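You operate a simulated robot arm through the tools that you are given. There is no shell and no other tool. Be economical: measure what you need, move in short steps, check, and stop when the job is done.

You are at the controls of a simulated robot arm. One attempt, no reset.

JOB
Tip the yellow sample cup into the funnel, heap and strike the measure.
Fine: the measure is the steel cup with a handle, struck level; nearly all the sample goes in first, its cup back where it stood; gate shut, bar parked. Set down upright: what you pick out.

The check looks at the end state, three seconds after you hand in, the way a careful person would. Anything else that was tipped, shoved, dropped, spilled or broken makes it a failure.

ROBOT AND FRAMES
A 6-joint arm with a two-finger gripper on a trunk, on a base that drives. Base frame: it is fixed to the floor where the robot stands at the start and does not move with it; the origin is under the middle of the robot, x ahead of it, y to its left, z up; the surface under the hand at the start is at about z = 90. Lengths are in cm, angles in degrees, forces in N, time in s.
Its first joint turns from -166.0 to 166.0 degrees. Places, roughly: black disc on a red-handled arm [90, 70, 130]; clear funnel [80, 40, 120]; crank of the shaker [70, 70, 90]; grey meter lid [80, 20, 100]; steel bar with a yellow knob [80, 40, 100]. Payload 2.54 kg.
The TCP is the grasp point between the finger pads, 3 cm short of the fingertips. In the tool frame z runs along the fingers and y along their closing line. The gripper opens to 11.6 cm. The gripper's body begins 9.5 cm behind the TCP.
Orientation is told as [roll, pitch, yaw] about the base's x, y, z axes, in that order, counted from this pose: with the fingers straight down and closing along the base's y, the tool's x points along the base's -x, its y along +y and its z along -z.

CONTROLS
- The arm moves only by the tool arm_command. Its argument "deltas" is a list of rows, each a list of 7 numbers: the shift along the tool's x, y, z in mm, then the turn, a rotation vector about the tool's x, y, z in degrees, then the gripper command, from -1 (fully open) to 1 (shut), values between in proportion. In form: [[x, y, z, rx, ry, rz, hand], ...]. A call has 1 to 10 rows; each row is the pose to reach, as a shift and turn from the pose commanded when the call began, along the tool's axes at that moment. A row lasts 0.2 s, in which the tool goes at most 5 cm and 8.6 degrees; a call with a longer step from one row to the next is refused whole, and so is a gripper value outside its range. A pose out of reach is approached as far as the arm can. The call stops where the force on the tool passes 50 N (or 10 N more than at its start, if that is more) or the arm is blocked; 0.2 s more then pass. Each finger travels about 7.2 cm/s and halts on what it meets, pressing with about 44 N; the grip force reading is that of the motor and also rises with nothing between the fingers. The clock runs only during rows and for 0.2 s after the last one: add rows that repeat a pose to give the fingers time. The reply holds the time, the measured pose of the TCP, the force on the tool along the base axes, the opening and the grip force, in the units named above and with some noise, with the torque about the TCP (base axes, N m) and any sound that the robot's microphone picked up, and new pictures: "show" is both (left out), scene, wrist or none.
- Cameras (640 x 400 px; columns grow to the right, rows downward): "scene" is now at [-2.76, 14.89, 142.33]; the picture's right is [0.01, -1.00, 0.00], its down [-0.43, -0.01, -0.90] and it looks along [0.90, 0.01, -0.43] (base axes); focal length 277 px, centre (320, 200). "wrist" rides on the gripper at [6.9, -1.5, -12.2] in the tool frame; the picture's right is [0.21, 0.98, 0.00], its down [-0.83, 0.18, -0.53] and it looks along [-0.52, 0.12, 0.85] (tool axes); focal length 251 px, centre (320, 200). There is no depth. A picture from a camera that has moved, and an enlarged one, comes with that camera's place and axes in the base frame and with its lens.
- roll_base(legs): drives the robot by 1 to 6 legs, each [ahead, left, turn to the left] in cm, cm and degrees, along the robot's own axes; the way and the turn of a leg run together, so that a leg with both is an arc; at most 150 cm and 180 degrees a leg. The arm and the cameras ride along, it lands a little off, and it stops where it bumps. It gives what a move gives, and a new picture of the scene camera.
- turn_head(pan, tilt): turns the head with the scene camera to pan (to the left, within 120 degrees either way) and tilt (down, from -29 to 69), counted from straight ahead of the robot. It gives what a move gives, and a new picture of the scene camera.
- close_up(camera, box): a new picture of the part [left, top, right, bottom] of that camera's present view, enlarged. The clock stands still meanwhile.
- job_done(): hands the job in; it is judged then, once.

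Go step by step. Nothing tells you exact positions but the pictures and the camera data: compare them with the known pose of the tool, close in by small moves and look again before you grip or let go. The budget is 120 turns and 260 pictures, counting those below and the enlarged ones. Unless the task says otherwise, let go and move clear before handing in, and close with one line.

The tools are called after "Emit:" as a command line: name --pt "numbers of a row" for each row, then --argument value for the rest, lists and objects as JSON in quotes. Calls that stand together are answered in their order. arm_command: Moves the arm, as the interface text tells. Its arguments: {"type":"object","properties":{"deltas":{"type":"array","items":{"type":"array","items":{"type":"number"}}},"show":{"type":"string","enum":["both","scene","wrist","none"]}},"required":["deltas"]} The other tools are called the same way: roll_base (legs) drives the base; turn_head (pan, tilt) turns the head that bears the scene camera; close_up (camera, box) takes an enlarged picture of a part of a camera's view; job_done () hands the job in.

At the start:

```text
t: 0.0
eef_pos: [67.57, 4.01, 100.01]
tcp_rot: [0.0, 0.0, -0.1]
ft_force: [-0.3, 0.1, -0.7]
torque: [-0.02, -0.01, 0.0]
opening: 11.62
finger_force: 0.0
robot x, y, heading: [0.11, -0.21, -0.2]
head pan, tilt: [0.8, 25.3]
```

scene: 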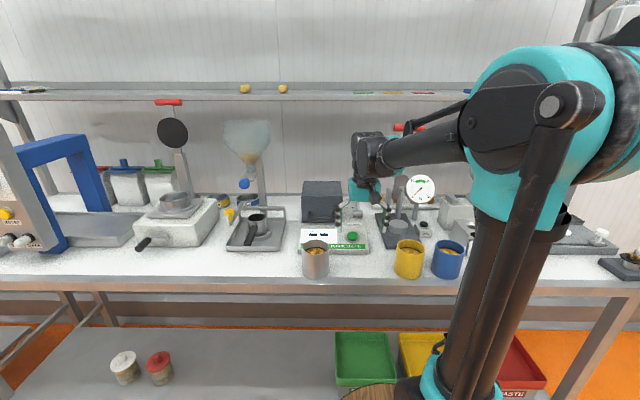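
wrist: 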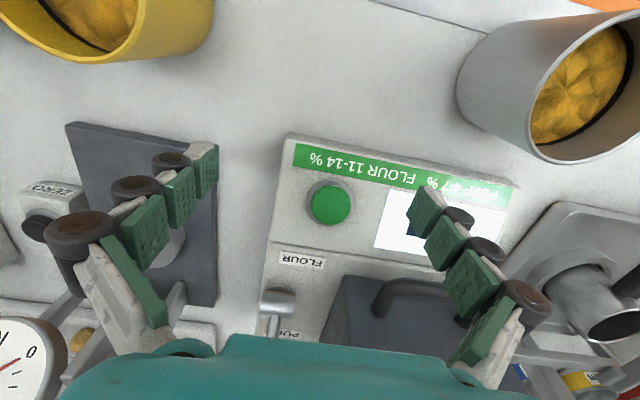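

I see the bench with a funnel on a stand, a steel measuring cup with handle in a tray under it, and three sample cups (steel, yellow, blue). I'll look closer at the funnel and the cups first.

Emit:
close_up --camera "scene" --box '[200, 100, 320, 260]'

Emit:
close_up --camera "scene" --box '[290, 170, 490, 290]'

```text
2.50 times, centred on (260, 180) of scene
camera zoom: at [-2.76, 14.89, 142.33], right [0.01, -1.0, 0.0], down [-0.43, -0.01, -0.9], along [0.9, 0.01, -0.43], focal length 692 px, centre (470, 250)
```

zoom: 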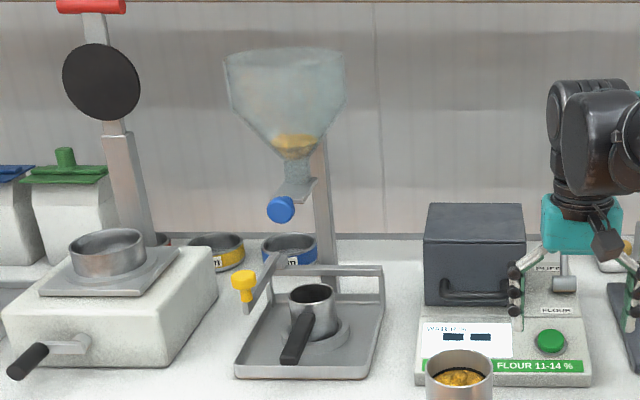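

```text
3.20 times, centred on (390, 230) of scene
camera zoom: at [-2.76, 14.89, 142.33], right [0.01, -1.0, 0.0], down [-0.43, -0.01, -0.9], along [0.9, 0.01, -0.43], focal length 885 px, centre (96, 104)
```

zoom: 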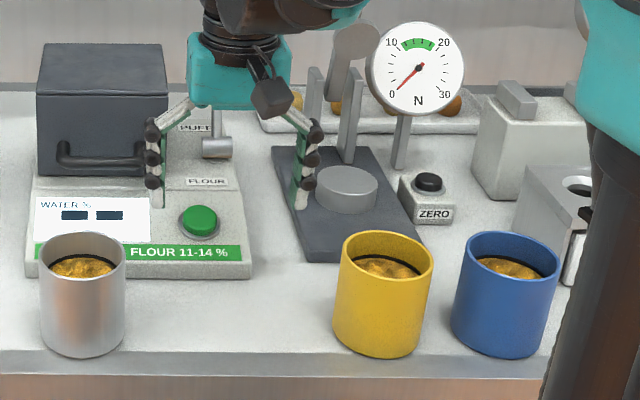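

Emit:
close_up --camera "scene" --box '[220, 180, 300, 255]'

Emit:
close_up --camera "scene" --box '[215, 110, 285, 195]'

```text
5.33 times, centred on (260, 218) of scene
camera zoom: at [-2.76, 14.89, 142.33], right [0.01, -1.0, 0.0], down [-0.43, -0.01, -0.9], along [0.9, 0.01, -0.43], focal length 1475 px, centre (640, 107)
```

zoom: 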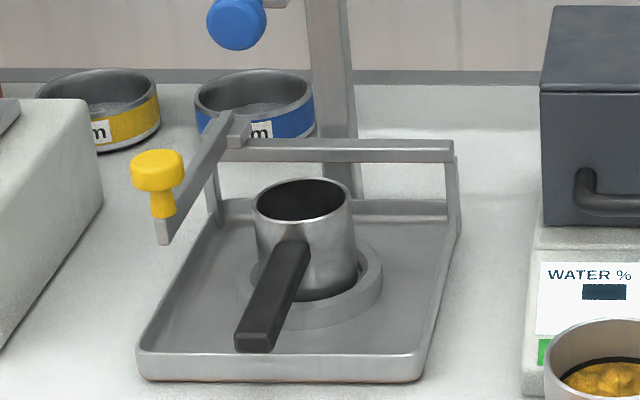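

```text
4.71 times, centred on (250, 152) of scene
camera zoom: at [-2.76, 14.89, 142.33], right [0.01, -1.0, 0.0], down [-0.43, -0.01, -0.9], along [0.9, 0.01, -0.43], focal length 1302 px, centre (649, 424)
```

zoom: 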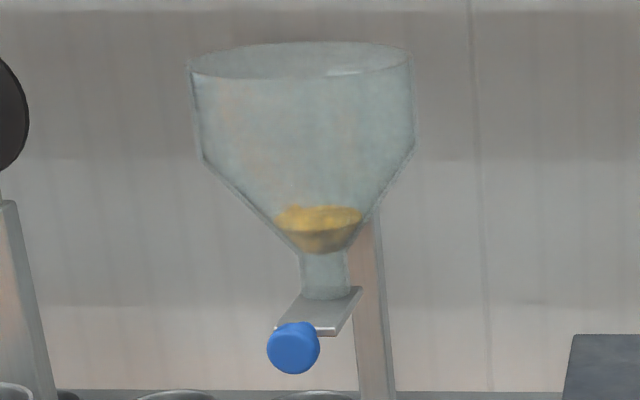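

The hand needs to come in horizontally at the yellow cup (about [60, -10]) so that a roll of the wrist pours it. I lift, draw back and start pitching the tool.

Emit:
arm_command --pt "0 0 -50 0 0 0 -1" --pt "0 0 -100 0 0 0 -1" --pt "30 0 -130 0 -8 0 -1" --pt "60 0 -140 0 -16 0 -1" --pt "90 0 -140 0 -24 0 -1" --pt "120 0 -140 0 -32 0 -1" --pt "150 0 -140 0 -40 0 -1" --pt "180 0 -140 0 -48 0 -1" --pt "210 0 -140 0 -56 0 -1" --pt "240 0 -140 0 -64 0 -1" --show "both"

```text
t: 2.4
eef_pos: [46.08, 5.95, 114.77]
tcp_rot: [0.1, -64.2, -10.1]
ft_force: [0.8, -0.8, -0.1]
torque: [-0.01, 0.02, -0.01]
opening: 11.57
finger_force: 0.1
out of reach, approached as far as the arm can: row 9, 10
robot x, y, heading: [0.01, -0.05, 0.2]
head pan, tilt: [0.8, 25.3]
stopped in row 10: the arm was blocked; the commanded pose is now the measured one
camera scene: at [-2.73, 14.88, 142.33], right [0.01, -1.0, 0.0], down [-0.43, -0.01, -0.9], along [0.9, 0.01, -0.43], focal length 277 px, centre (320, 200)
camera wrist: at [32.13, 6.86, 113.75], right [0.08, 0.98, -0.19], down [-0.09, 0.2, 0.98], along [0.99, -0.06, 0.1], focal length 251 px, centre (320, 200)
```

scene: 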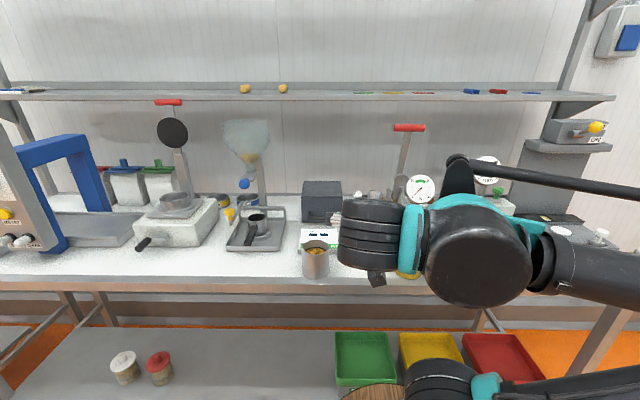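
wrist: 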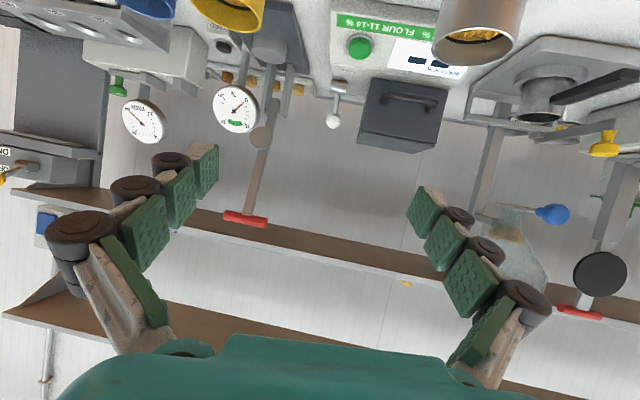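

The arm is too folded this close. I drive the base back and to the left so that both the cup and the funnel are at a comfortable horizontal reach.

Emit:
roll_base --legs '[[-14, 0, 0], [0, 20, 0]]'

```text
t: 4.9
eef_pos: [31.95, 25.99, 114.67]
tcp_rot: [0.1, -64.1, -9.8]
ft_force: [0.3, -0.8, 0.8]
torque: [-0.01, 0.01, 0.0]
opening: 11.6
finger_force: 0.1
robot x, y, heading: [-13.72, 20.19, 0.0]
head pan, tilt: [0.8, 25.3]
camera scene: at [-16.9, 34.79, 142.33], right [0.02, -1.0, 0.0], down [-0.43, -0.01, -0.9], along [0.9, 0.02, -0.43], focal length 277 px, centre (320, 200)
```

scene: 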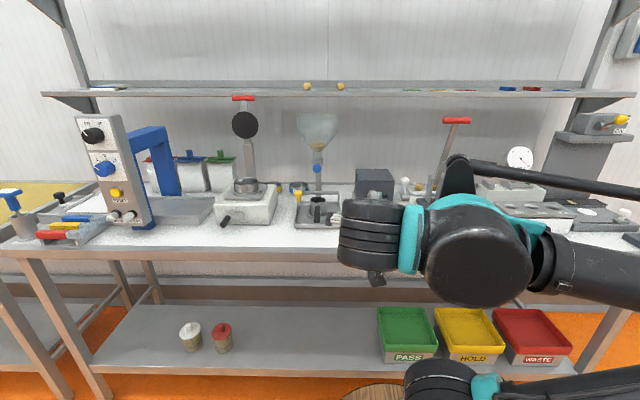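

Emit:
arm_command --pt "-10 -37 21 2 0 1 -1" --pt "-21 -73 43 4 0 2 -1" --pt "-31 -110 65 6 0 3 -1" --pt "-42 -146 86 8 0 4 -1" --pt "-52 -183 108 10 0 5 -1" --pt "-63 -220 130 12 0 6 -1" --pt "-73 -256 151 13.7 0 6.6 -1" --show "none"

Emit:
arm_command --pt "0 0 0 0 -8 0 -1" --pt "0 0 0 0 -16 0 -1" --pt "0 0 0 0 -26 0 -1" --pt "0 0 0 0 -26 0 -1" --show "both"

```text
t: 6.5
eef_pos: [44.25, -2.12, 114.77]
tcp_rot: [-0.1, -64.2, -24.7]
ft_force: [-2.5, -3.0, -0.5]
torque: [0.08, -0.11, 0.33]
opening: 11.59
finger_force: 0.1
out of reach, approached as far as the arm can: row 1, 2, 3, 4, 5
robot x, y, heading: [-14.54, 20.11, 0.5]
head pan, tilt: [0.8, 25.3]
```

```text
refused: row 3 steps farther than a row can; nothing moved
```

Emit:
arm_command --pt "0 0 0 0 -8 0 -1" --pt "0 0 0 0 -16 0 -1" --pt "0 0 0 0 -24 0 -1" --pt "0 0 0 0 -26 0 -1" --pt "0 0 0 0 -26 0 -1" --show "both"

```text
t: 7.7
eef_pos: [44.49, -1.84, 114.71]
tcp_rot: [-0.9, -88.5, -23.3]
ft_force: [0.8, -0.1, 0.5]
torque: [-0.01, -0.01, 0.01]
opening: 11.63
finger_force: 0.1
out of reach, approached as far as the arm can: row 4, 5
robot x, y, heading: [-13.95, 19.87, 0.4]
head pan, tilt: [0.8, 25.3]
camera scene: at [-16.64, 34.72, 142.35], right [0.02, -1.0, 0.0], down [-0.43, -0.01, -0.9], along [0.9, 0.02, -0.43], focal length 277 px, centre (320, 200)
camera wrist: at [32.66, 1.82, 108.03], right [0.4, 0.89, -0.21], down [-0.39, 0.38, 0.84], along [0.83, -0.25, 0.5], focal length 251 px, centre (320, 200)
```

scene: 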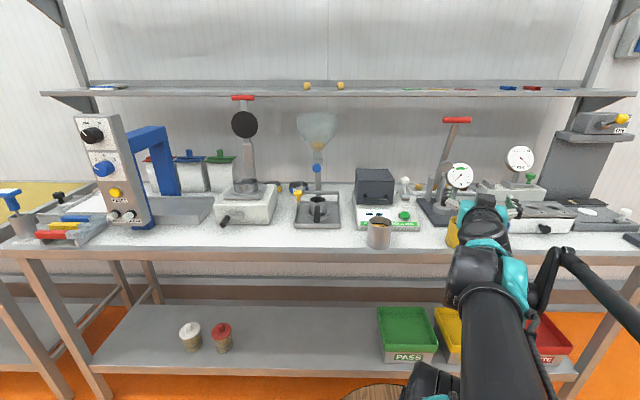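
wrist: 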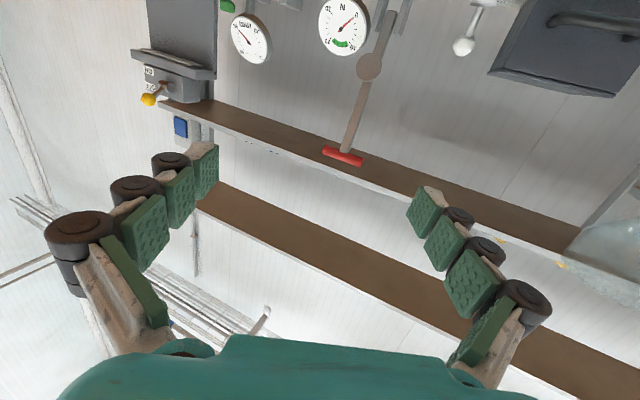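

I turn the wrist half round so that its camera rides on top and looks down on the cup; the later pour will then turn it back.

Emit:
arm_command --pt "0 0 0 0 0 8.5 -1" --pt "0 0 0 0 0 17 -1" --pt "0 0 0 0 0 25.5 -1" --pt "0 0 0 0 0 34 -1" --pt "0 0 0 0 0 42.5 -1" --pt "0 0 0 0 0 51 -1" --pt "0 0 0 0 0 59.5 -1" --pt "0 0 0 0 0 68 -1" --pt "0 0 0 0 0 76.5 -1" --pt "0 0 0 0 0 85 -1" --show "none"

Emit:
arm_command --pt "0 0 0 0 0 8.5 -1" --pt "0 0 0 0 0 17 -1" --pt "0 0 0 0 0 25.5 -1" --pt "0 0 0 0 0 34 -1" --pt "0 0 0 0 0 42.5 -1" --pt "0 0 0 0 0 51 -1" --pt "0 0 0 0 0 59.5 -1" --pt "0 0 0 0 0 68 -1" --pt "0 0 0 0 0 76.5 -1" --pt "0 0 0 0 0 85 -1" --show "wrist"

```text
t: 9.9
eef_pos: [44.43, -1.74, 114.85]
tcp_rot: [90.2, -4.7, -115.0]
ft_force: [-0.4, 0.2, 0.8]
torque: [-0.03, 0.02, 0.02]
opening: 11.61
finger_force: 0.0
robot x, y, heading: [-14.02, 19.99, 0.0]
head pan, tilt: [0.8, 25.3]
```

```text
t: 12.1
eef_pos: [44.38, -1.88, 114.86]
tcp_rot: [90.6, 80.2, -114.3]
ft_force: [0.4, 0.3, -0.1]
torque: [0.03, -0.01, 0.0]
opening: 11.6
finger_force: 0.0
robot x, y, heading: [-14.39, 20.14, 0.3]
head pan, tilt: [0.8, 25.3]
camera wrist: at [34.53, 5.82, 121.28], right [-0.39, -0.84, 0.38], down [-0.62, -0.07, -0.78], along [0.68, -0.54, -0.49], focal length 251 px, centre (320, 200)
```

wrist: 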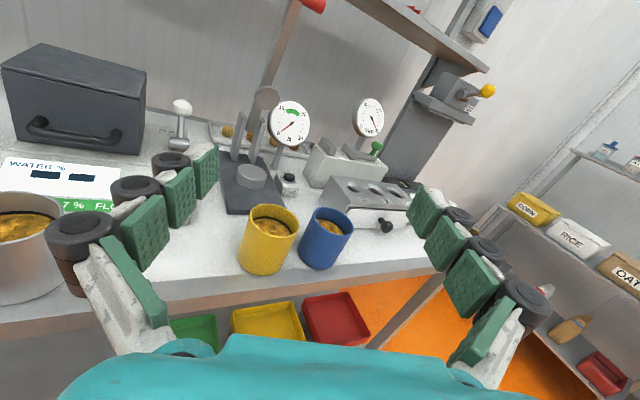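

Emit:
arm_command --pt "0 0 0 0 0 5 -1" --pt "0 0 0 0 0 9.8 -1" --pt "0 0 0 0 0 9.8 -1" --show "none"

Emit:
arm_command --pt "-45 0 0 0 0 0 -1" --pt "-90 0 0 0 0 0 -1" --pt "-135 0 0 0 0 0 -1" --pt "-180 0 0 0 0 0 -1" --pt "-197 0 0 0 0 0 -1" --pt "-197 0 0 0 0 0 -1" --show "both"

```text
t: 12.9
eef_pos: [44.45, -1.73, 114.69]
tcp_rot: [126.8, 89.9, -78.3]
ft_force: [1.3, -0.3, -0.8]
torque: [-0.01, -0.03, -0.03]
opening: 11.58
finger_force: 0.1
robot x, y, heading: [-13.83, 19.95, 0.1]
head pan, tilt: [0.8, 25.3]
```

```text
t: 14.5
eef_pos: [46.78, -2.96, 100.53]
tcp_rot: [83.0, 89.8, -122.0]
ft_force: [0.9, 0.1, 0.4]
torque: [-0.02, 0.0, 0.01]
opening: 11.62
finger_force: 0.0
out of reach, approached as far as the arm can: row 4, 5, 6
robot x, y, heading: [-14.13, 19.76, 0.2]
head pan, tilt: [0.8, 25.3]
stopped in row 6: the arm was blocked; the commanded pose is now the measured one
camera scene: at [-16.91, 34.79, 142.33], right [0.02, -1.0, 0.0], down [-0.43, -0.01, -0.9], along [0.9, 0.02, -0.43], focal length 277 px, centre (320, 200)
camera wrist: at [36.46, 3.54, 107.34], right [-0.41, -0.89, 0.22], down [-0.56, 0.06, -0.83], along [0.72, -0.46, -0.52], focal length 251 px, centre (320, 200)
```

scene: 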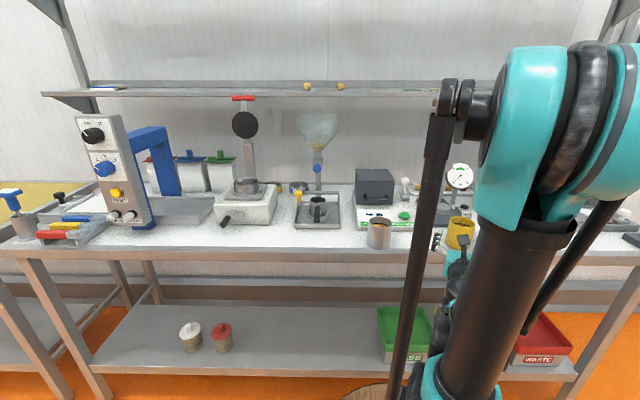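
wrist: 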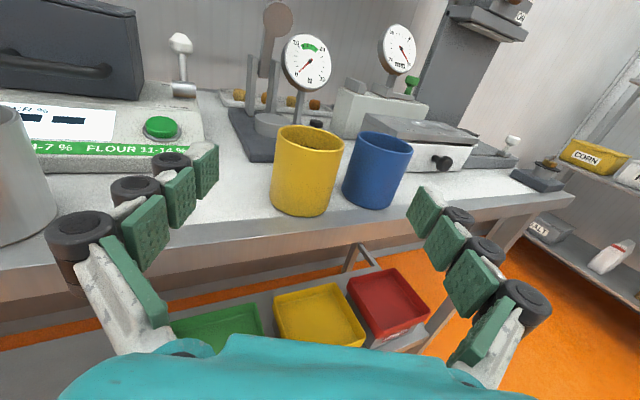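

Still too folded to get low here; I back the base a bit further.

Emit:
roll_base --legs '[[-14, 0, 0]]'

Emit:
arm_command --pt "0 0 45 0 0 0 -1" --pt "-30 0 90 0 0 0 -1" --pt "-55 0 115 0 0 0 -1" --pt "-55 0 115 0 0 0 -1" --show "both"

```text
t: 15.6
eef_pos: [41.08, -3.02, 100.52]
tcp_rot: [80.9, 90.0, -124.1]
ft_force: [-0.1, 0.0, 0.2]
torque: [0.0, 0.0, 0.01]
opening: 11.61
finger_force: 0.1
robot x, y, heading: [-19.57, 19.91, 0.5]
head pan, tilt: [0.8, 25.3]
stopped in leg 1: the robot was blocked; the commanded pose is now the measured one
camera scene: at [-22.57, 34.76, 142.33], right [0.02, -1.0, 0.0], down [-0.43, -0.01, -0.9], along [0.9, 0.02, -0.43], focal length 277 px, centre (320, 200)
```

scene: 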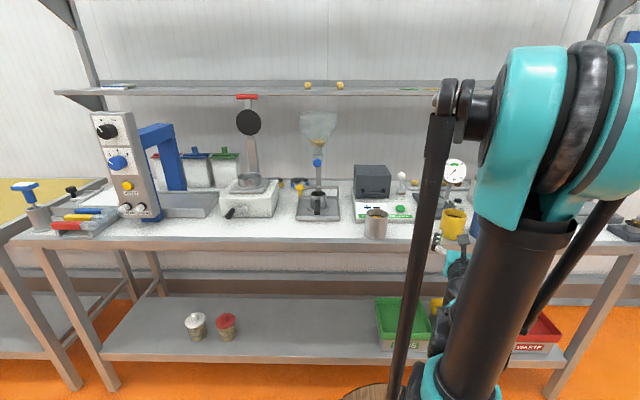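

```text
refused: row 2 steps farther than a row can; nothing moved
```

Emit:
arm_command --pt "-20 -20 10 0 0 0 -1" --pt "-55 -24 20 0 0 0 -1" --pt "-55 -24 50 0 0 0 -1" --pt "-55 -24 50 0 0 0 -1" --show "wrist"

Emit:
turn_head --pan 120 --tilt 30

```text
t: 16.6
eef_pos: [47.3, -3.34, 99.57]
tcp_rot: [50.8, 89.8, -154.2]
ft_force: [0.5, 0.3, -0.3]
torque: [0.0, 0.0, 0.02]
opening: 11.6
finger_force: 0.1
out of reach, approached as far as the arm can: row 1, 2, 3, 4
robot x, y, heading: [-19.66, 19.96, 0.3]
head pan, tilt: [0.8, 25.3]
camera wrist: at [36.98, 3.25, 106.43], right [-0.41, -0.89, 0.22], down [-0.56, 0.06, -0.82], along [0.72, -0.46, -0.52], focal length 251 px, centre (320, 200)
```

wrist: 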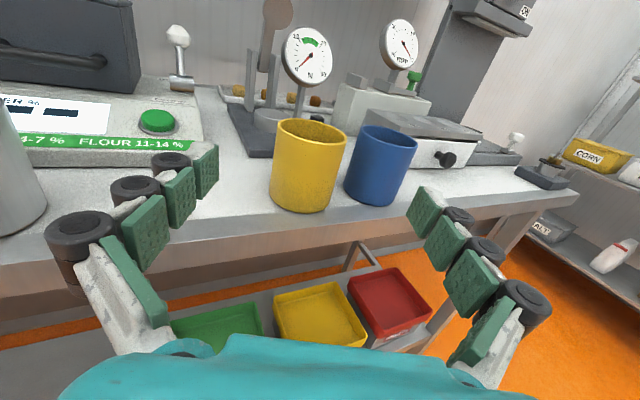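

```text
t: 18.6
eef_pos: [47.35, -3.33, 99.53]
tcp_rot: [50.9, 89.8, -154.0]
ft_force: [-0.1, 0.5, -0.3]
torque: [-0.02, -0.01, 0.02]
opening: 11.6
finger_force: 0.1
robot x, y, heading: [-19.53, 20.19, 0.3]
head pan, tilt: [120.0, 30.0]
camera scene: at [-36.31, 42.4, 141.59], right [0.86, 0.5, 0.0], down [0.25, -0.43, -0.87], along [-0.44, 0.75, -0.5], focal length 277 px, centre (320, 200)
```

scene: 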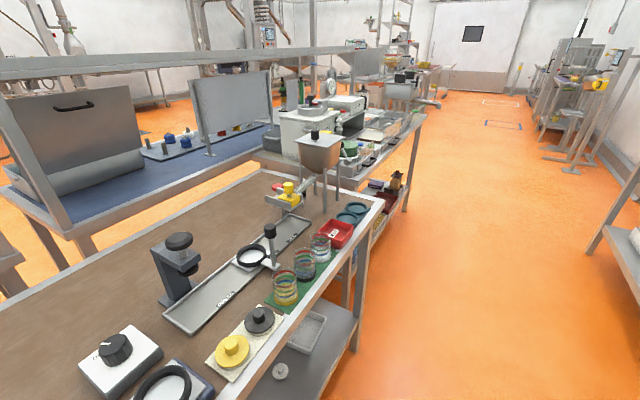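

Nothing behind looks disturbed. The blue cup is close to the yellow one, so I yaw the approach more to the right and narrow the gripper before going in.

Emit:
turn_head --pan -15 --tilt 30

Emit:
arm_command --pt "0 -18 9 -7.5 0 0 -0.65" --pt "0 -37 18 -15 0 0 -0.65" --pt "0 -37 18 -15 0 0 -0.65" --show "none"

Emit:
arm_command --pt "-15 0 10 0 0 0 -0.65" --pt "-30 0 20 0 0 0 -0.65" --pt "-30 0 20 0 0 0 -0.65" --show "both"

```text
t: 20.8
eef_pos: [47.22, -3.31, 99.63]
tcp_rot: [51.0, 89.8, -154.0]
ft_force: [0.2, 0.6, 0.0]
torque: [0.03, -0.03, 0.01]
opening: 11.57
finger_force: 0.1
robot x, y, heading: [-19.86, 20.01, 0.4]
head pan, tilt: [-15.0, 30.0]
camera scene: at [-23.02, 32.28, 141.59], right [-0.25, -0.97, 0.0], down [-0.48, 0.13, -0.87], along [0.84, -0.22, -0.5], focal length 277 px, centre (320, 200)
```

scene: 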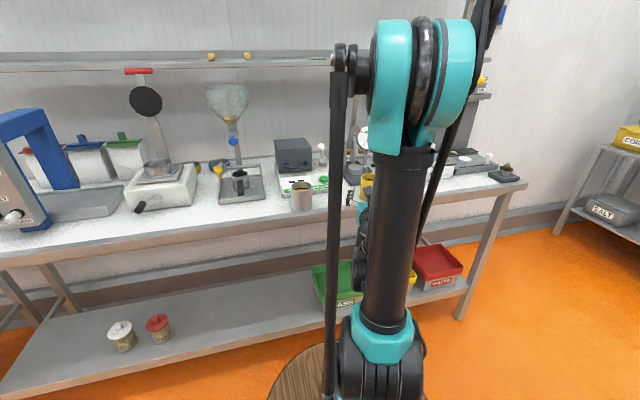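

```text
t: 21.6
eef_pos: [50.55, -0.65, 99.54]
tcp_rot: [97.8, 89.8, -122.2]
ft_force: [1.0, 0.2, 0.3]
torque: [0.0, -0.01, -0.03]
opening: 9.57
finger_force: 0.0
robot x, y, heading: [-19.63, 19.8, 0.3]
head pan, tilt: [-15.0, 30.0]
```

```text
t: 22.4
eef_pos: [52.47, -2.02, 97.93]
tcp_rot: [58.6, 89.8, -161.5]
ft_force: [0.8, -0.6, -0.1]
torque: [-0.01, 0.02, 0.0]
opening: 9.59
finger_force: 0.1
out of reach, approached as far as the arm can: row 1, 2, 3
robot x, y, heading: [-19.74, 20.15, 0.4]
head pan, tilt: [-15.0, 30.0]
camera scene: at [-23.02, 32.28, 141.59], right [-0.26, -0.97, 0.0], down [-0.48, 0.13, -0.87], along [0.84, -0.22, -0.5], focal length 277 px, centre (320, 200)
camera wrist: at [44.18, 7.02, 104.82], right [-0.63, -0.75, 0.22], down [-0.53, 0.2, -0.82], along [0.57, -0.63, -0.52], focal length 251 px, centre (320, 200)
```

scene: 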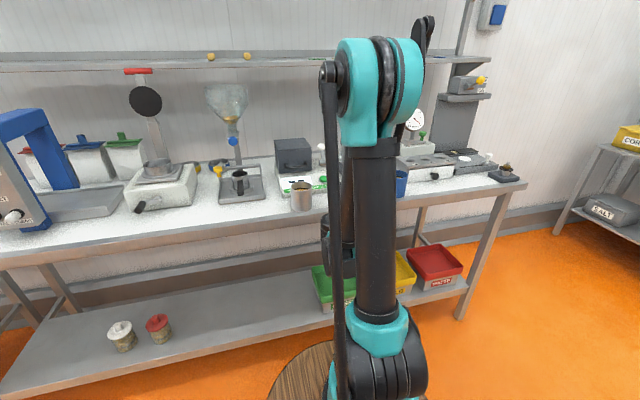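
wrist: 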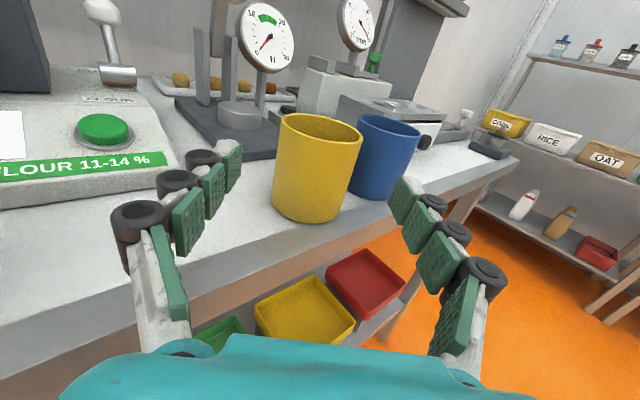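

Emit:
arm_command --pt "-10 3 20 0 0 0 -0.65" --pt "-18 3 45 0 0 0 -0.65" --pt "-24 3 60 0 0 0 -0.65" --pt "-24 3 60 0 0 0 -0.65" --show "wrist"

```text
t: 23.4
eef_pos: [57.05, -6.17, 95.91]
tcp_rot: [46.5, 89.9, -173.6]
ft_force: [0.4, 0.0, -0.3]
torque: [0.02, 0.01, 0.01]
opening: 9.56
finger_force: 0.2
out of reach, approached as far as the arm can: row 1, 2, 3, 4
robot x, y, heading: [-19.66, 19.89, 0.4]
head pan, tilt: [-15.0, 30.0]
camera wrist: at [48.83, 2.87, 102.85], right [-0.63, -0.75, 0.22], down [-0.53, 0.2, -0.82], along [0.57, -0.63, -0.52], focal length 251 px, centre (320, 200)
```

wrist: 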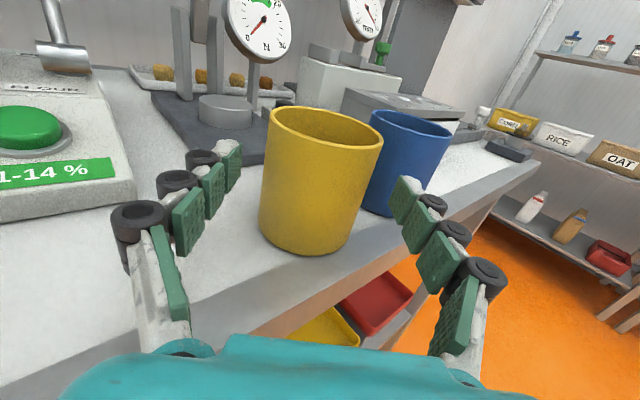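

Emit:
arm_command --pt "-3 0 20 0 0 0 -0.65" --pt "-6 0 38 0 0 0 -0.65" --pt "-6 0 38 0 0 0 -0.65" --show "wrist"

```text
t: 24.2
eef_pos: [60.03, -8.56, 95.27]
tcp_rot: [96.1, 89.9, -124.0]
ft_force: [-0.7, -0.4, 0.5]
torque: [-0.02, 0.03, 0.01]
opening: 9.57
finger_force: 0.2
robot x, y, heading: [-19.52, 20.0, 0.1]
head pan, tilt: [-15.0, 30.0]
camera wrist: at [51.74, 0.46, 102.21], right [-0.63, -0.75, 0.22], down [-0.53, 0.2, -0.83], along [0.57, -0.63, -0.52], focal length 251 px, centre (320, 200)
```

wrist: 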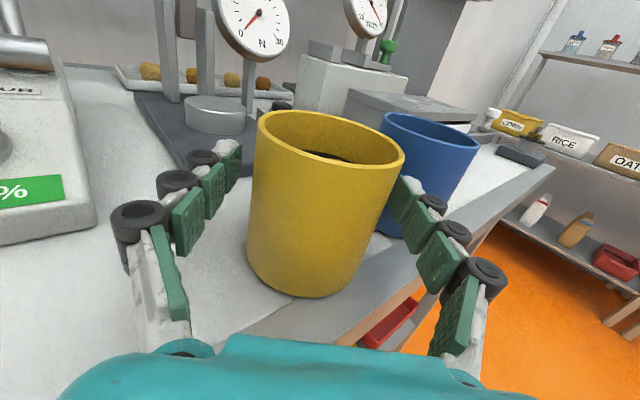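

The cup is between the pads, at about [60.7, -9.0]; I close on it and note the pose for putting it back.

Emit:
arm_command --pt "0 -2 3 0 0 0 -0.65" --pt "0 -2 3 0 0 0 1" --pt "0 -2 3 0 0 0 1" --pt "0 -2 3 0 0 0 1" --pt "0 -2 3 0 0 0 1" --show "wrist"

```text
t: 25.4
eef_pos: [60.27, -8.66, 95.34]
tcp_rot: [98.9, 89.8, -121.1]
ft_force: [0.6, 0.0, 2.9]
torque: [0.07, -0.1, 0.0]
opening: 7.18
finger_force: 43.9
robot x, y, heading: [-19.57, 19.97, 0.1]
head pan, tilt: [-15.0, 30.0]
camera wrist: at [52.06, 0.43, 102.21], right [-0.63, -0.75, 0.22], down [-0.53, 0.2, -0.83], along [0.57, -0.63, -0.52], focal length 251 px, centre (320, 200)
```

wrist: 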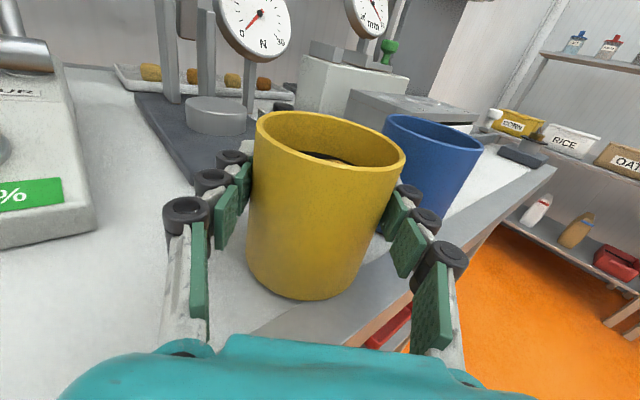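

Emit:
arm_command --pt "15 0 0 0 0 0 1" --pt "50 0 0 0 0 0 1" --pt "95 0 0 0 0 0 1" --pt "140 0 0 0 0 0 1" --pt "185 0 0 0 0 0 1" --pt "230 0 0 0 0 0 1" --pt "275 0 0 0 0 0 1" --pt "320 0 0 0 0 0 1" --pt "365 0 0 0 0 0 1" --pt "400 0 0 0 0 0 1" --show "both"

```text
t: 27.6
eef_pos: [60.54, -8.44, 135.46]
tcp_rot: [94.5, 89.8, -125.3]
ft_force: [-0.3, 0.4, -2.0]
torque: [-0.01, 0.03, 0.01]
opening: 7.18
finger_force: 43.7
robot x, y, heading: [-19.49, 19.78, 0.4]
head pan, tilt: [-15.0, 30.0]
camera scene: at [-23.01, 32.27, 141.59], right [-0.26, -0.97, 0.0], down [-0.48, 0.13, -0.87], along [0.84, -0.22, -0.5], focal length 277 px, centre (320, 200)
camera wrist: at [52.21, 0.57, 142.31], right [-0.63, -0.75, 0.22], down [-0.53, 0.2, -0.83], along [0.57, -0.63, -0.52], focal length 251 px, centre (320, 200)
```

scene: 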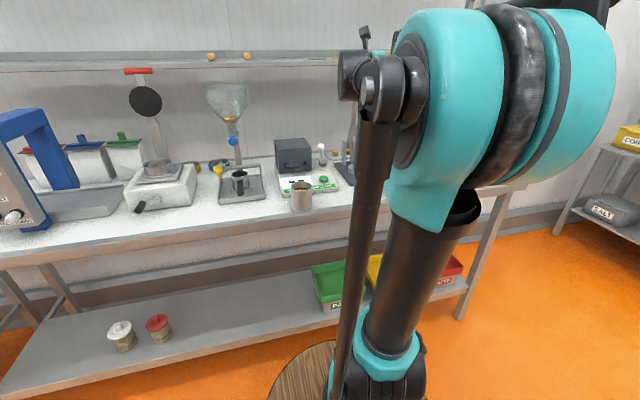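
wrist: 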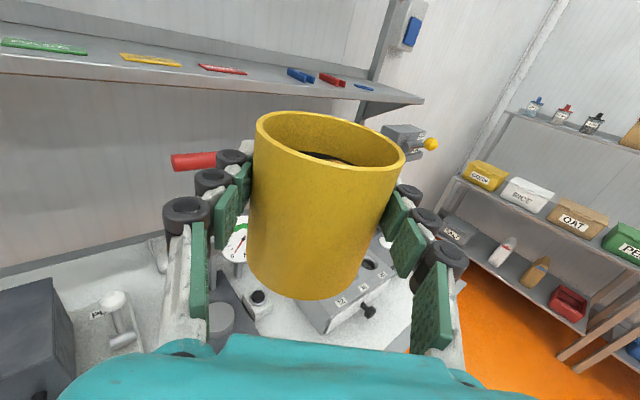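

Cup is held and lifted. The funnel's mouth works out at about [77.5, 37], rim z≈128; I carry the cup above the near side of it and turn to face it.

Emit:
arm_command --pt "2 -44 -15 6.25 0 0 1" --pt "4 -88 -30 12.5 0 0 1" --pt "6 -132 -45 18.75 0 0 1" --pt "8 -176 -60 25 0 0 1" --pt "10 -220 -75 31.25 0 0 1" --pt "12 -264 -89 37.5 0 0 1" --pt "14 -308 -104 43.75 0 0 1" --pt "15 -352 -119 50 0 0 1" --pt "15 -352 -119 50 0 0 1" --show "both"

```text
t: 29.6
eef_pos: [73.92, 26.15, 136.87]
tcp_rot: [45.1, 89.8, -124.7]
ft_force: [0.5, -0.2, -1.0]
torque: [-0.01, 0.04, -0.02]
opening: 7.17
finger_force: 43.8
robot x, y, heading: [-19.82, 19.49, -0.1]
head pan, tilt: [-15.0, 30.0]
camera scene: at [-23.02, 32.28, 141.59], right [-0.26, -0.97, 0.0], down [-0.48, 0.13, -0.87], along [0.84, -0.22, -0.5], focal length 277 px, centre (320, 200)
camera wrist: at [61.86, 25.53, 143.65], right [0.17, -0.96, 0.22], down [-0.5, -0.27, -0.82], along [0.85, 0.03, -0.52], focal length 251 px, centre (320, 200)
```

scene: 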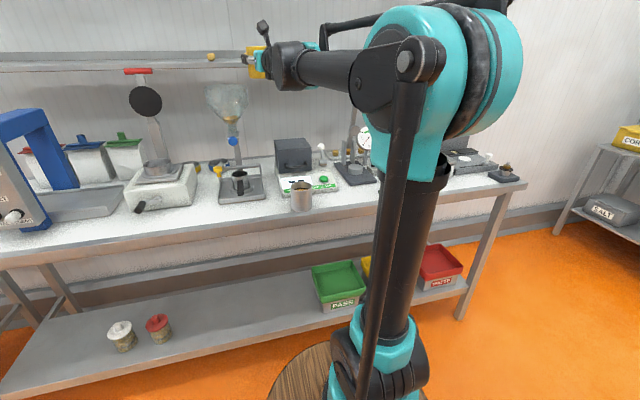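
wrist: 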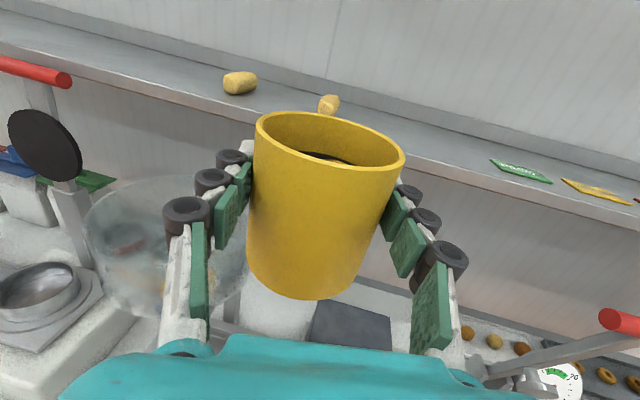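

Emit:
close_up --camera "wrist" --box '[60, 150, 260, 340]'

Emit:
close_up --camera "scene" --box '[190, 35, 300, 110]'

```text
2.11 times, centred on (160, 245) of wrist
camera zoom: at [61.86, 25.53, 143.65], right [0.17, -0.96, 0.22], down [-0.5, -0.27, -0.82], along [0.85, 0.03, -0.52], focal length 529 px, centre (657, 105)
```

zoom: 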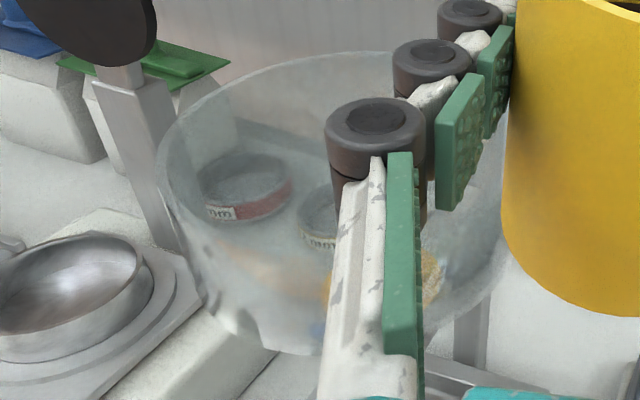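

```text
5.33 times, centred on (245, 72) of scene
camera zoom: at [-23.02, 32.28, 141.59], right [-0.26, -0.97, 0.0], down [-0.48, 0.13, -0.87], along [0.84, -0.22, -0.5], focal length 1475 px, centre (720, 880)
```

zoom: 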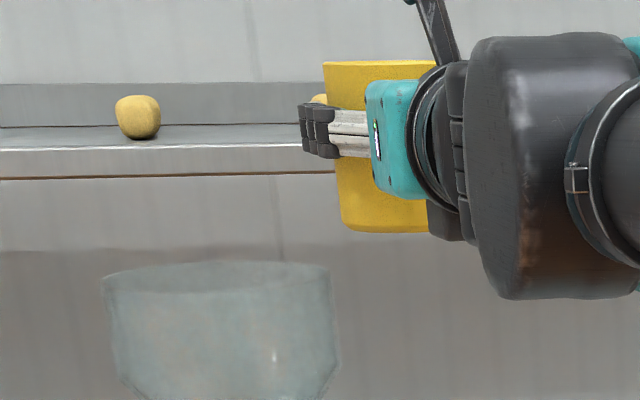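

I move the cup over the funnel mouth.

Emit:
arm_command --pt "1 -40 24 0 0 0 1" --pt "2 -81 47 0 0 0 1" --pt "2 -81 47 0 0 0 1" --show "both"

Emit:
close_up --camera "scene" --box '[170, 35, 300, 115]'

```text
t: 30.4
eef_pos: [77.14, 34.94, 136.94]
tcp_rot: [42.5, 89.8, -127.4]
ft_force: [-0.2, 0.9, -0.7]
torque: [0.01, 0.02, -0.01]
opening: 7.2
finger_force: 43.9
robot x, y, heading: [-19.67, 20.01, 0.2]
head pan, tilt: [-15.0, 30.0]
camera scene: at [-23.02, 32.28, 141.59], right [-0.26, -0.97, 0.0], down [-0.48, 0.13, -0.87], along [0.84, -0.22, -0.5], focal length 277 px, centre (320, 200)
camera wrist: at [65.01, 34.35, 143.83], right [0.17, -0.96, 0.22], down [-0.5, -0.27, -0.82], along [0.85, 0.03, -0.52], focal length 251 px, centre (320, 200)
```

scene: 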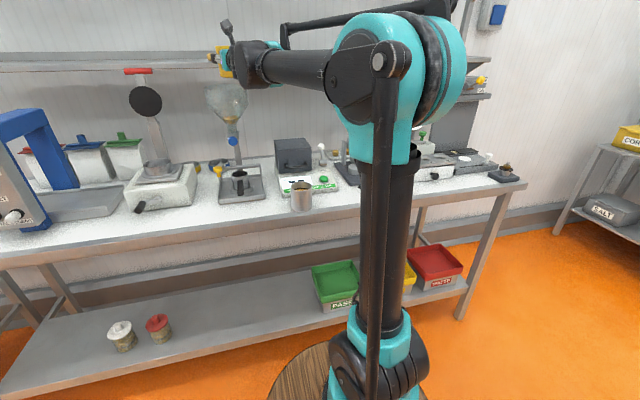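
wrist: 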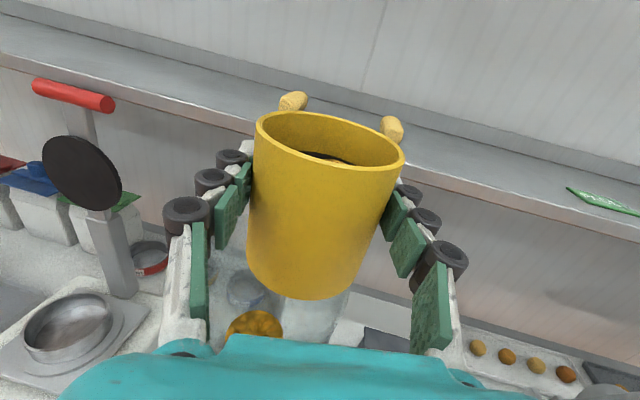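

```text
4.92 times, centred on (235, 75) of scene
camera zoom: at [-23.02, 32.28, 141.59], right [-0.26, -0.97, 0.0], down [-0.48, 0.13, -0.87], along [0.84, -0.22, -0.5], focal length 1362 px, centre (738, 815)
```

zoom: 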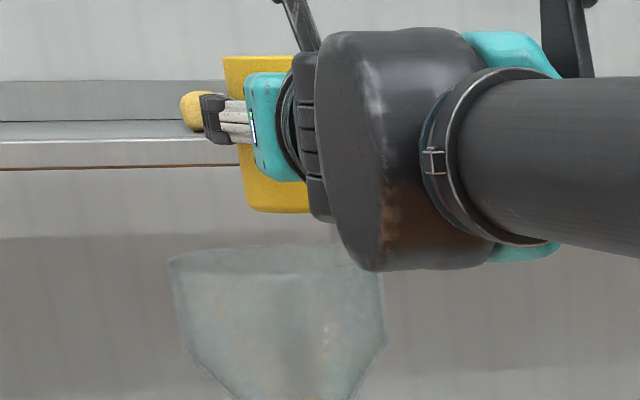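

Refined, the funnel centre is near [79.6, 37.7]. I shift forward slightly and start rolling the cup toward it, slowly.

Emit:
arm_command --pt "-3 0 12 0 0 0 1" --pt "-5 0 21 0 0 -6 1" --pt "-5 0 21 0 0 -14 1" --pt "-5 0 21 0 0 -22 1" --pt "-5 0 21 0 0 -30 1" --pt "-5 0 21 0 0 -37 1" --pt "-5 0 21 0 0 -43 1" --pt "-5 0 21 0 0 -48 1" --pt "-5 0 21 0 0 -52 1" --pt "-5 0 21 0 0 -55 1" --show "both"

Emit:
close_up --camera "scene" --box '[170, 35, 300, 115]'

```text
t: 32.6
eef_pos: [79.24, 35.33, 136.5]
tcp_rot: [90.0, 34.8, -80.0]
ft_force: [0.2, -0.7, -1.5]
torque: [0.02, -0.01, 0.03]
opening: 7.16
finger_force: 44.4
robot x, y, heading: [-20.01, 19.94, 0.1]
head pan, tilt: [-15.0, 30.0]
camera scene: at [-23.02, 32.28, 141.59], right [-0.26, -0.97, 0.0], down [-0.48, 0.13, -0.87], along [0.84, -0.22, -0.5], focal length 277 px, centre (320, 200)
camera wrist: at [66.11, 39.63, 139.11], right [0.07, -0.37, 0.92], down [-0.39, -0.86, -0.32], along [0.92, -0.34, -0.21], focal length 251 px, centre (320, 200)
```

scene: 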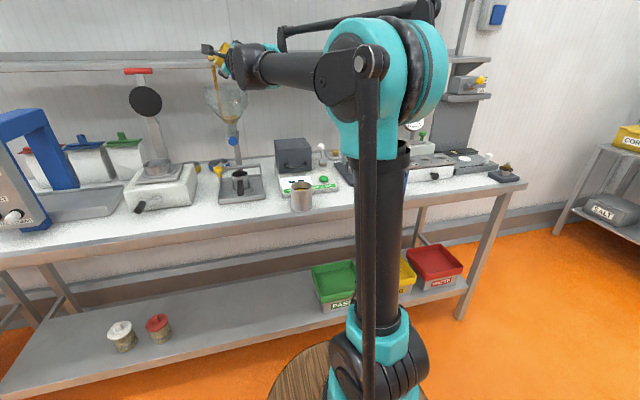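
wrist: 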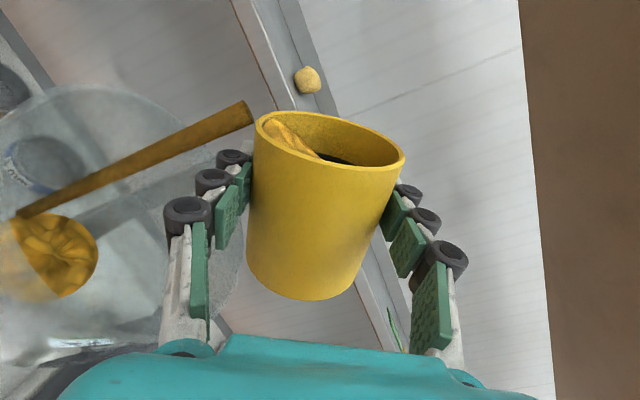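

```text
4.92 times, centred on (235, 75) of scene
camera zoom: at [-23.02, 32.28, 141.59], right [-0.26, -0.97, 0.0], down [-0.48, 0.13, -0.87], along [0.84, -0.22, -0.5], focal length 1362 px, centre (738, 815)
```

zoom: 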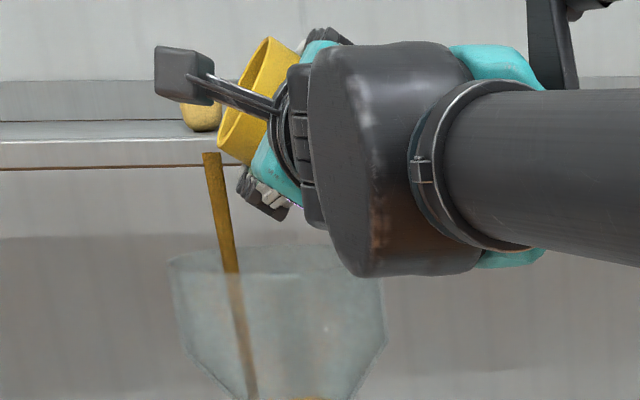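

The stream falls inside the funnel. I keep rolling slowly.

Emit:
arm_command --pt "0 0 0 0 0 -2 1" --pt "0 0 0 0 0 -4 1" --pt "0 0 0 0 0 -6 1" --pt "0 0 0 0 0 -8 1" --pt "0 0 0 0 0 -10 1" --pt "0 0 0 0 0 -12 1" --pt "0 0 0 0 0 -14 1" --pt "0 0 0 0 0 -16 1" --pt "0 0 0 0 0 -18 1" --pt "0 0 0 0 0 -20 1" --show "wrist"

Emit:
close_up --camera "scene" --box '[170, 35, 300, 115]'

```text
t: 34.8
eef_pos: [79.12, 35.32, 136.44]
tcp_rot: [89.9, 14.8, -80.0]
ft_force: [0.5, 0.4, -0.7]
torque: [0.03, -0.04, 0.02]
opening: 7.11
finger_force: 43.8
robot x, y, heading: [-19.52, 19.84, 0.1]
head pan, tilt: [-15.0, 30.0]
camera wrist: at [66.02, 40.14, 136.72], right [0.01, -0.04, 1.0], down [-0.38, -0.93, -0.03], along [0.93, -0.38, -0.02], focal length 251 px, centre (320, 200)
```

wrist: 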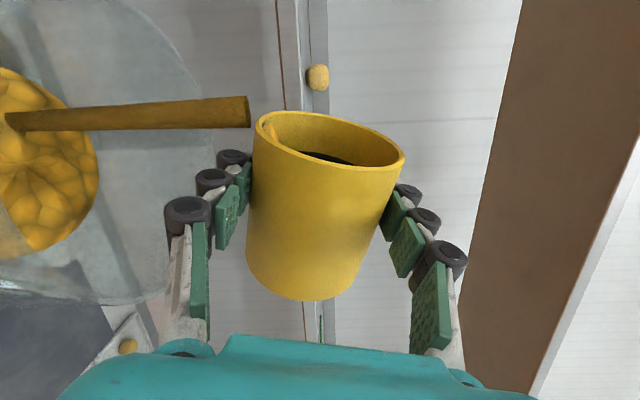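

```text
4.92 times, centred on (235, 75) of scene
camera zoom: at [-23.02, 32.28, 141.59], right [-0.26, -0.97, 0.0], down [-0.48, 0.13, -0.87], along [0.84, -0.22, -0.5], focal length 1362 px, centre (738, 815)
```

zoom: 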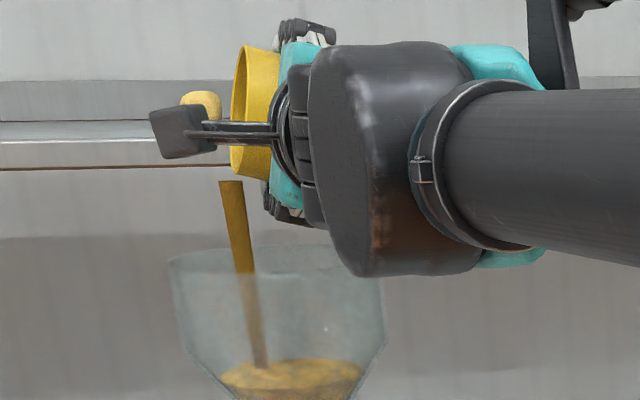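

Emit:
arm_command --pt "0 0 0 0 0 -3 1" --pt "0 0 0 0 0 -6 1" --pt "0 0 0 0 0 -9 1" --pt "0 0 0 0 0 -13 1" --pt "0 0 0 0 0 -17 1" --pt "0 0 0 0 0 -21 1" --pt "0 0 0 0 0 -25 1" --pt "0 0 0 0 0 -30 1" --pt "0 0 0 0 0 -35 1" --pt "0 0 0 0 0 -40 1" --show "none"

Emit:
arm_command --pt "0 0 0 0 0 -6 1" --pt "0 0 0 0 0 -12 1" --pt "0 0 0 0 0 -18 1" --pt "0 0 0 0 0 -20 1" --pt "0 0 0 0 0 -20 1" --pt "0 0 0 0 0 -20 1" --pt "0 0 0 0 0 -20 1" --show "wrist"

Emit:
close_up --camera "scene" --box '[170, 35, 300, 115]'

```text
t: 37.0
eef_pos: [79.28, 35.38, 136.5]
tcp_rot: [89.9, -25.1, -79.9]
ft_force: [0.2, 0.2, -1.3]
torque: [0.02, -0.02, 0.01]
opening: 7.13
finger_force: 43.6
robot x, y, heading: [-19.72, 19.96, 0.1]
head pan, tilt: [-15.0, 30.0]
```

```text
t: 38.6
eef_pos: [79.23, 35.3, 136.47]
tcp_rot: [89.9, -45.1, -79.8]
ft_force: [0.5, -0.3, -0.5]
torque: [0.01, -0.03, 0.0]
opening: 7.11
finger_force: 43.9
robot x, y, heading: [-19.48, 19.85, -0.0]
head pan, tilt: [-15.0, 30.0]
camera wrist: at [66.59, 36.91, 130.45], right [-0.15, 0.83, 0.54], down [-0.45, -0.54, 0.71], along [0.88, -0.13, 0.45], focal length 251 px, centre (320, 200)
```

wrist: 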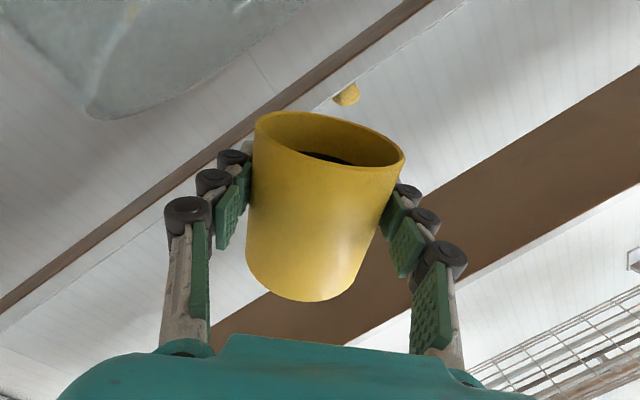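

```text
4.92 times, centred on (235, 75) of scene
camera zoom: at [-23.02, 32.28, 141.59], right [-0.26, -0.97, 0.0], down [-0.48, 0.13, -0.87], along [0.84, -0.22, -0.5], focal length 1362 px, centre (738, 815)
```

zoom: 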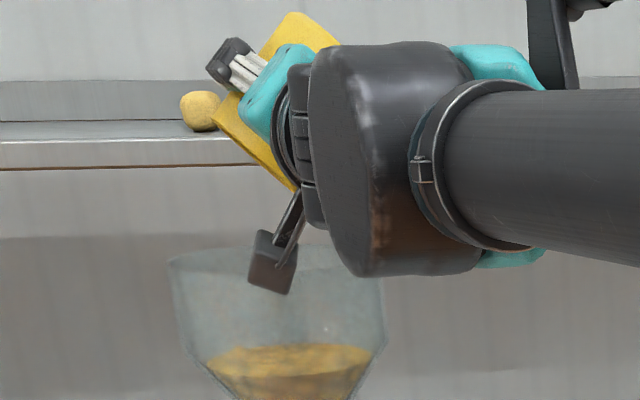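

Emit:
close_up --camera "wrist" --box '[240, 100, 420, 210]'

Emit:
close_up --camera "scene" --box '[190, 140, 290, 210]'

```text
3.56 times, centred on (330, 155) of wrist
camera zoom: at [66.59, 36.91, 130.45], right [-0.15, 0.83, 0.54], down [-0.45, -0.54, 0.71], along [0.88, -0.13, 0.45], focal length 894 px, centre (284, 360)
```

zoom: 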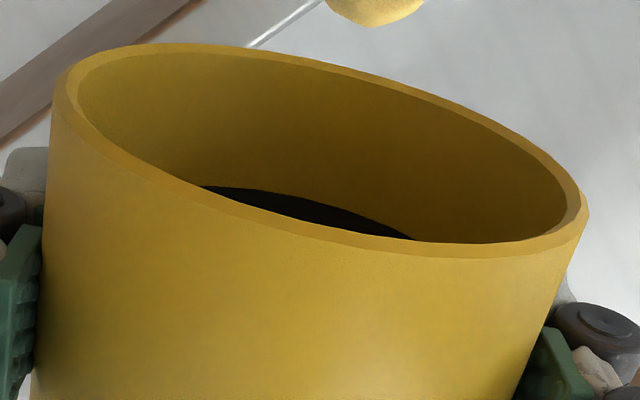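

```text
5.71 times, centred on (240, 175) of scene
camera zoom: at [-23.02, 32.28, 141.59], right [-0.26, -0.97, 0.0], down [-0.48, 0.13, -0.87], along [0.84, -0.22, -0.5], focal length 1580 px, centre (777, 343)
```

zoom: 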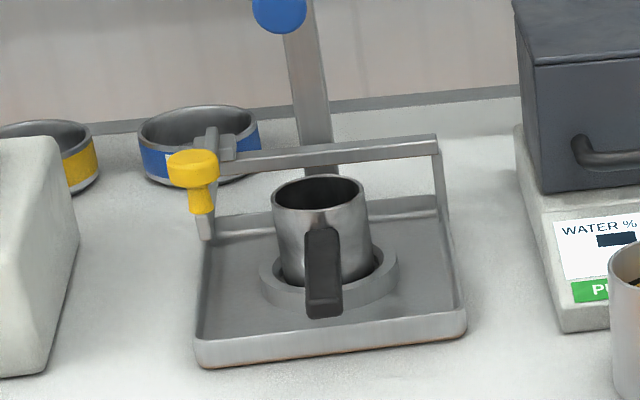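

The sample is all in the funnel and nothing spilled. I roll the cup upright again over the funnel.

Emit:
arm_command --pt "0 0 0 0 0 8 1" --pt "0 0 0 0 0 16 1" --pt "0 0 0 0 0 24 1" --pt "0 0 0 0 0 32 1" --pt "0 0 0 0 0 40 1" --pt "0 0 0 0 0 48 1" --pt "0 0 0 0 0 56 1" --pt "0 0 0 0 0 64 1" --pt "0 0 0 0 0 72 1" --pt "0 0 0 0 0 80 1" --show "none"

Emit:
arm_command --pt "0 0 0 0 0 8 1" --pt "0 0 0 0 0 16 1" --pt "0 0 0 0 0 24 1" --pt "0 0 0 0 0 32 1" --pt "0 0 0 0 0 40 1" --pt "0 0 0 0 0 48 1" --pt "0 0 0 0 0 55 1" --pt "0 0 0 0 0 55 1" --show "wrist"

```text
t: 40.8
eef_pos: [79.2, 35.28, 136.34]
tcp_rot: [89.9, 35.0, -79.9]
ft_force: [0.3, -0.9, -1.1]
torque: [0.02, -0.01, 0.04]
opening: 7.12
finger_force: 44.0
robot x, y, heading: [-19.74, 19.99, 0.1]
head pan, tilt: [-15.0, 30.0]
```

```text
t: 42.6
eef_pos: [79.19, 35.21, 136.49]
tcp_rot: [15.4, 89.9, -154.4]
ft_force: [-0.4, -1.1, -0.7]
torque: [0.01, 0.02, -0.01]
opening: 7.08
finger_force: 44.3
robot x, y, heading: [-20.23, 19.52, 0.1]
head pan, tilt: [-15.0, 30.0]
camera wrist: at [67.0, 34.68, 143.33], right [0.17, -0.96, 0.22], down [-0.5, -0.27, -0.82], along [0.85, 0.03, -0.52], focal length 251 px, centre (320, 200)
```

wrist: 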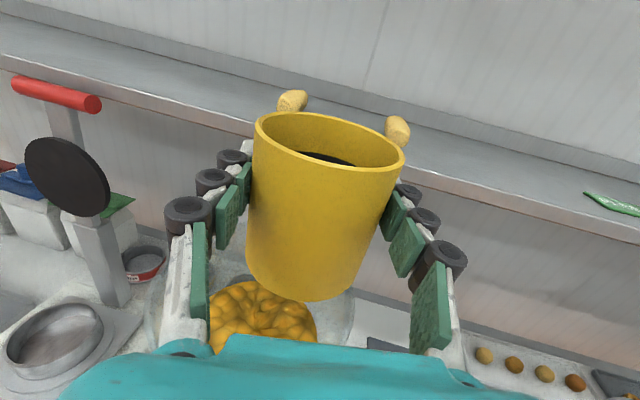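

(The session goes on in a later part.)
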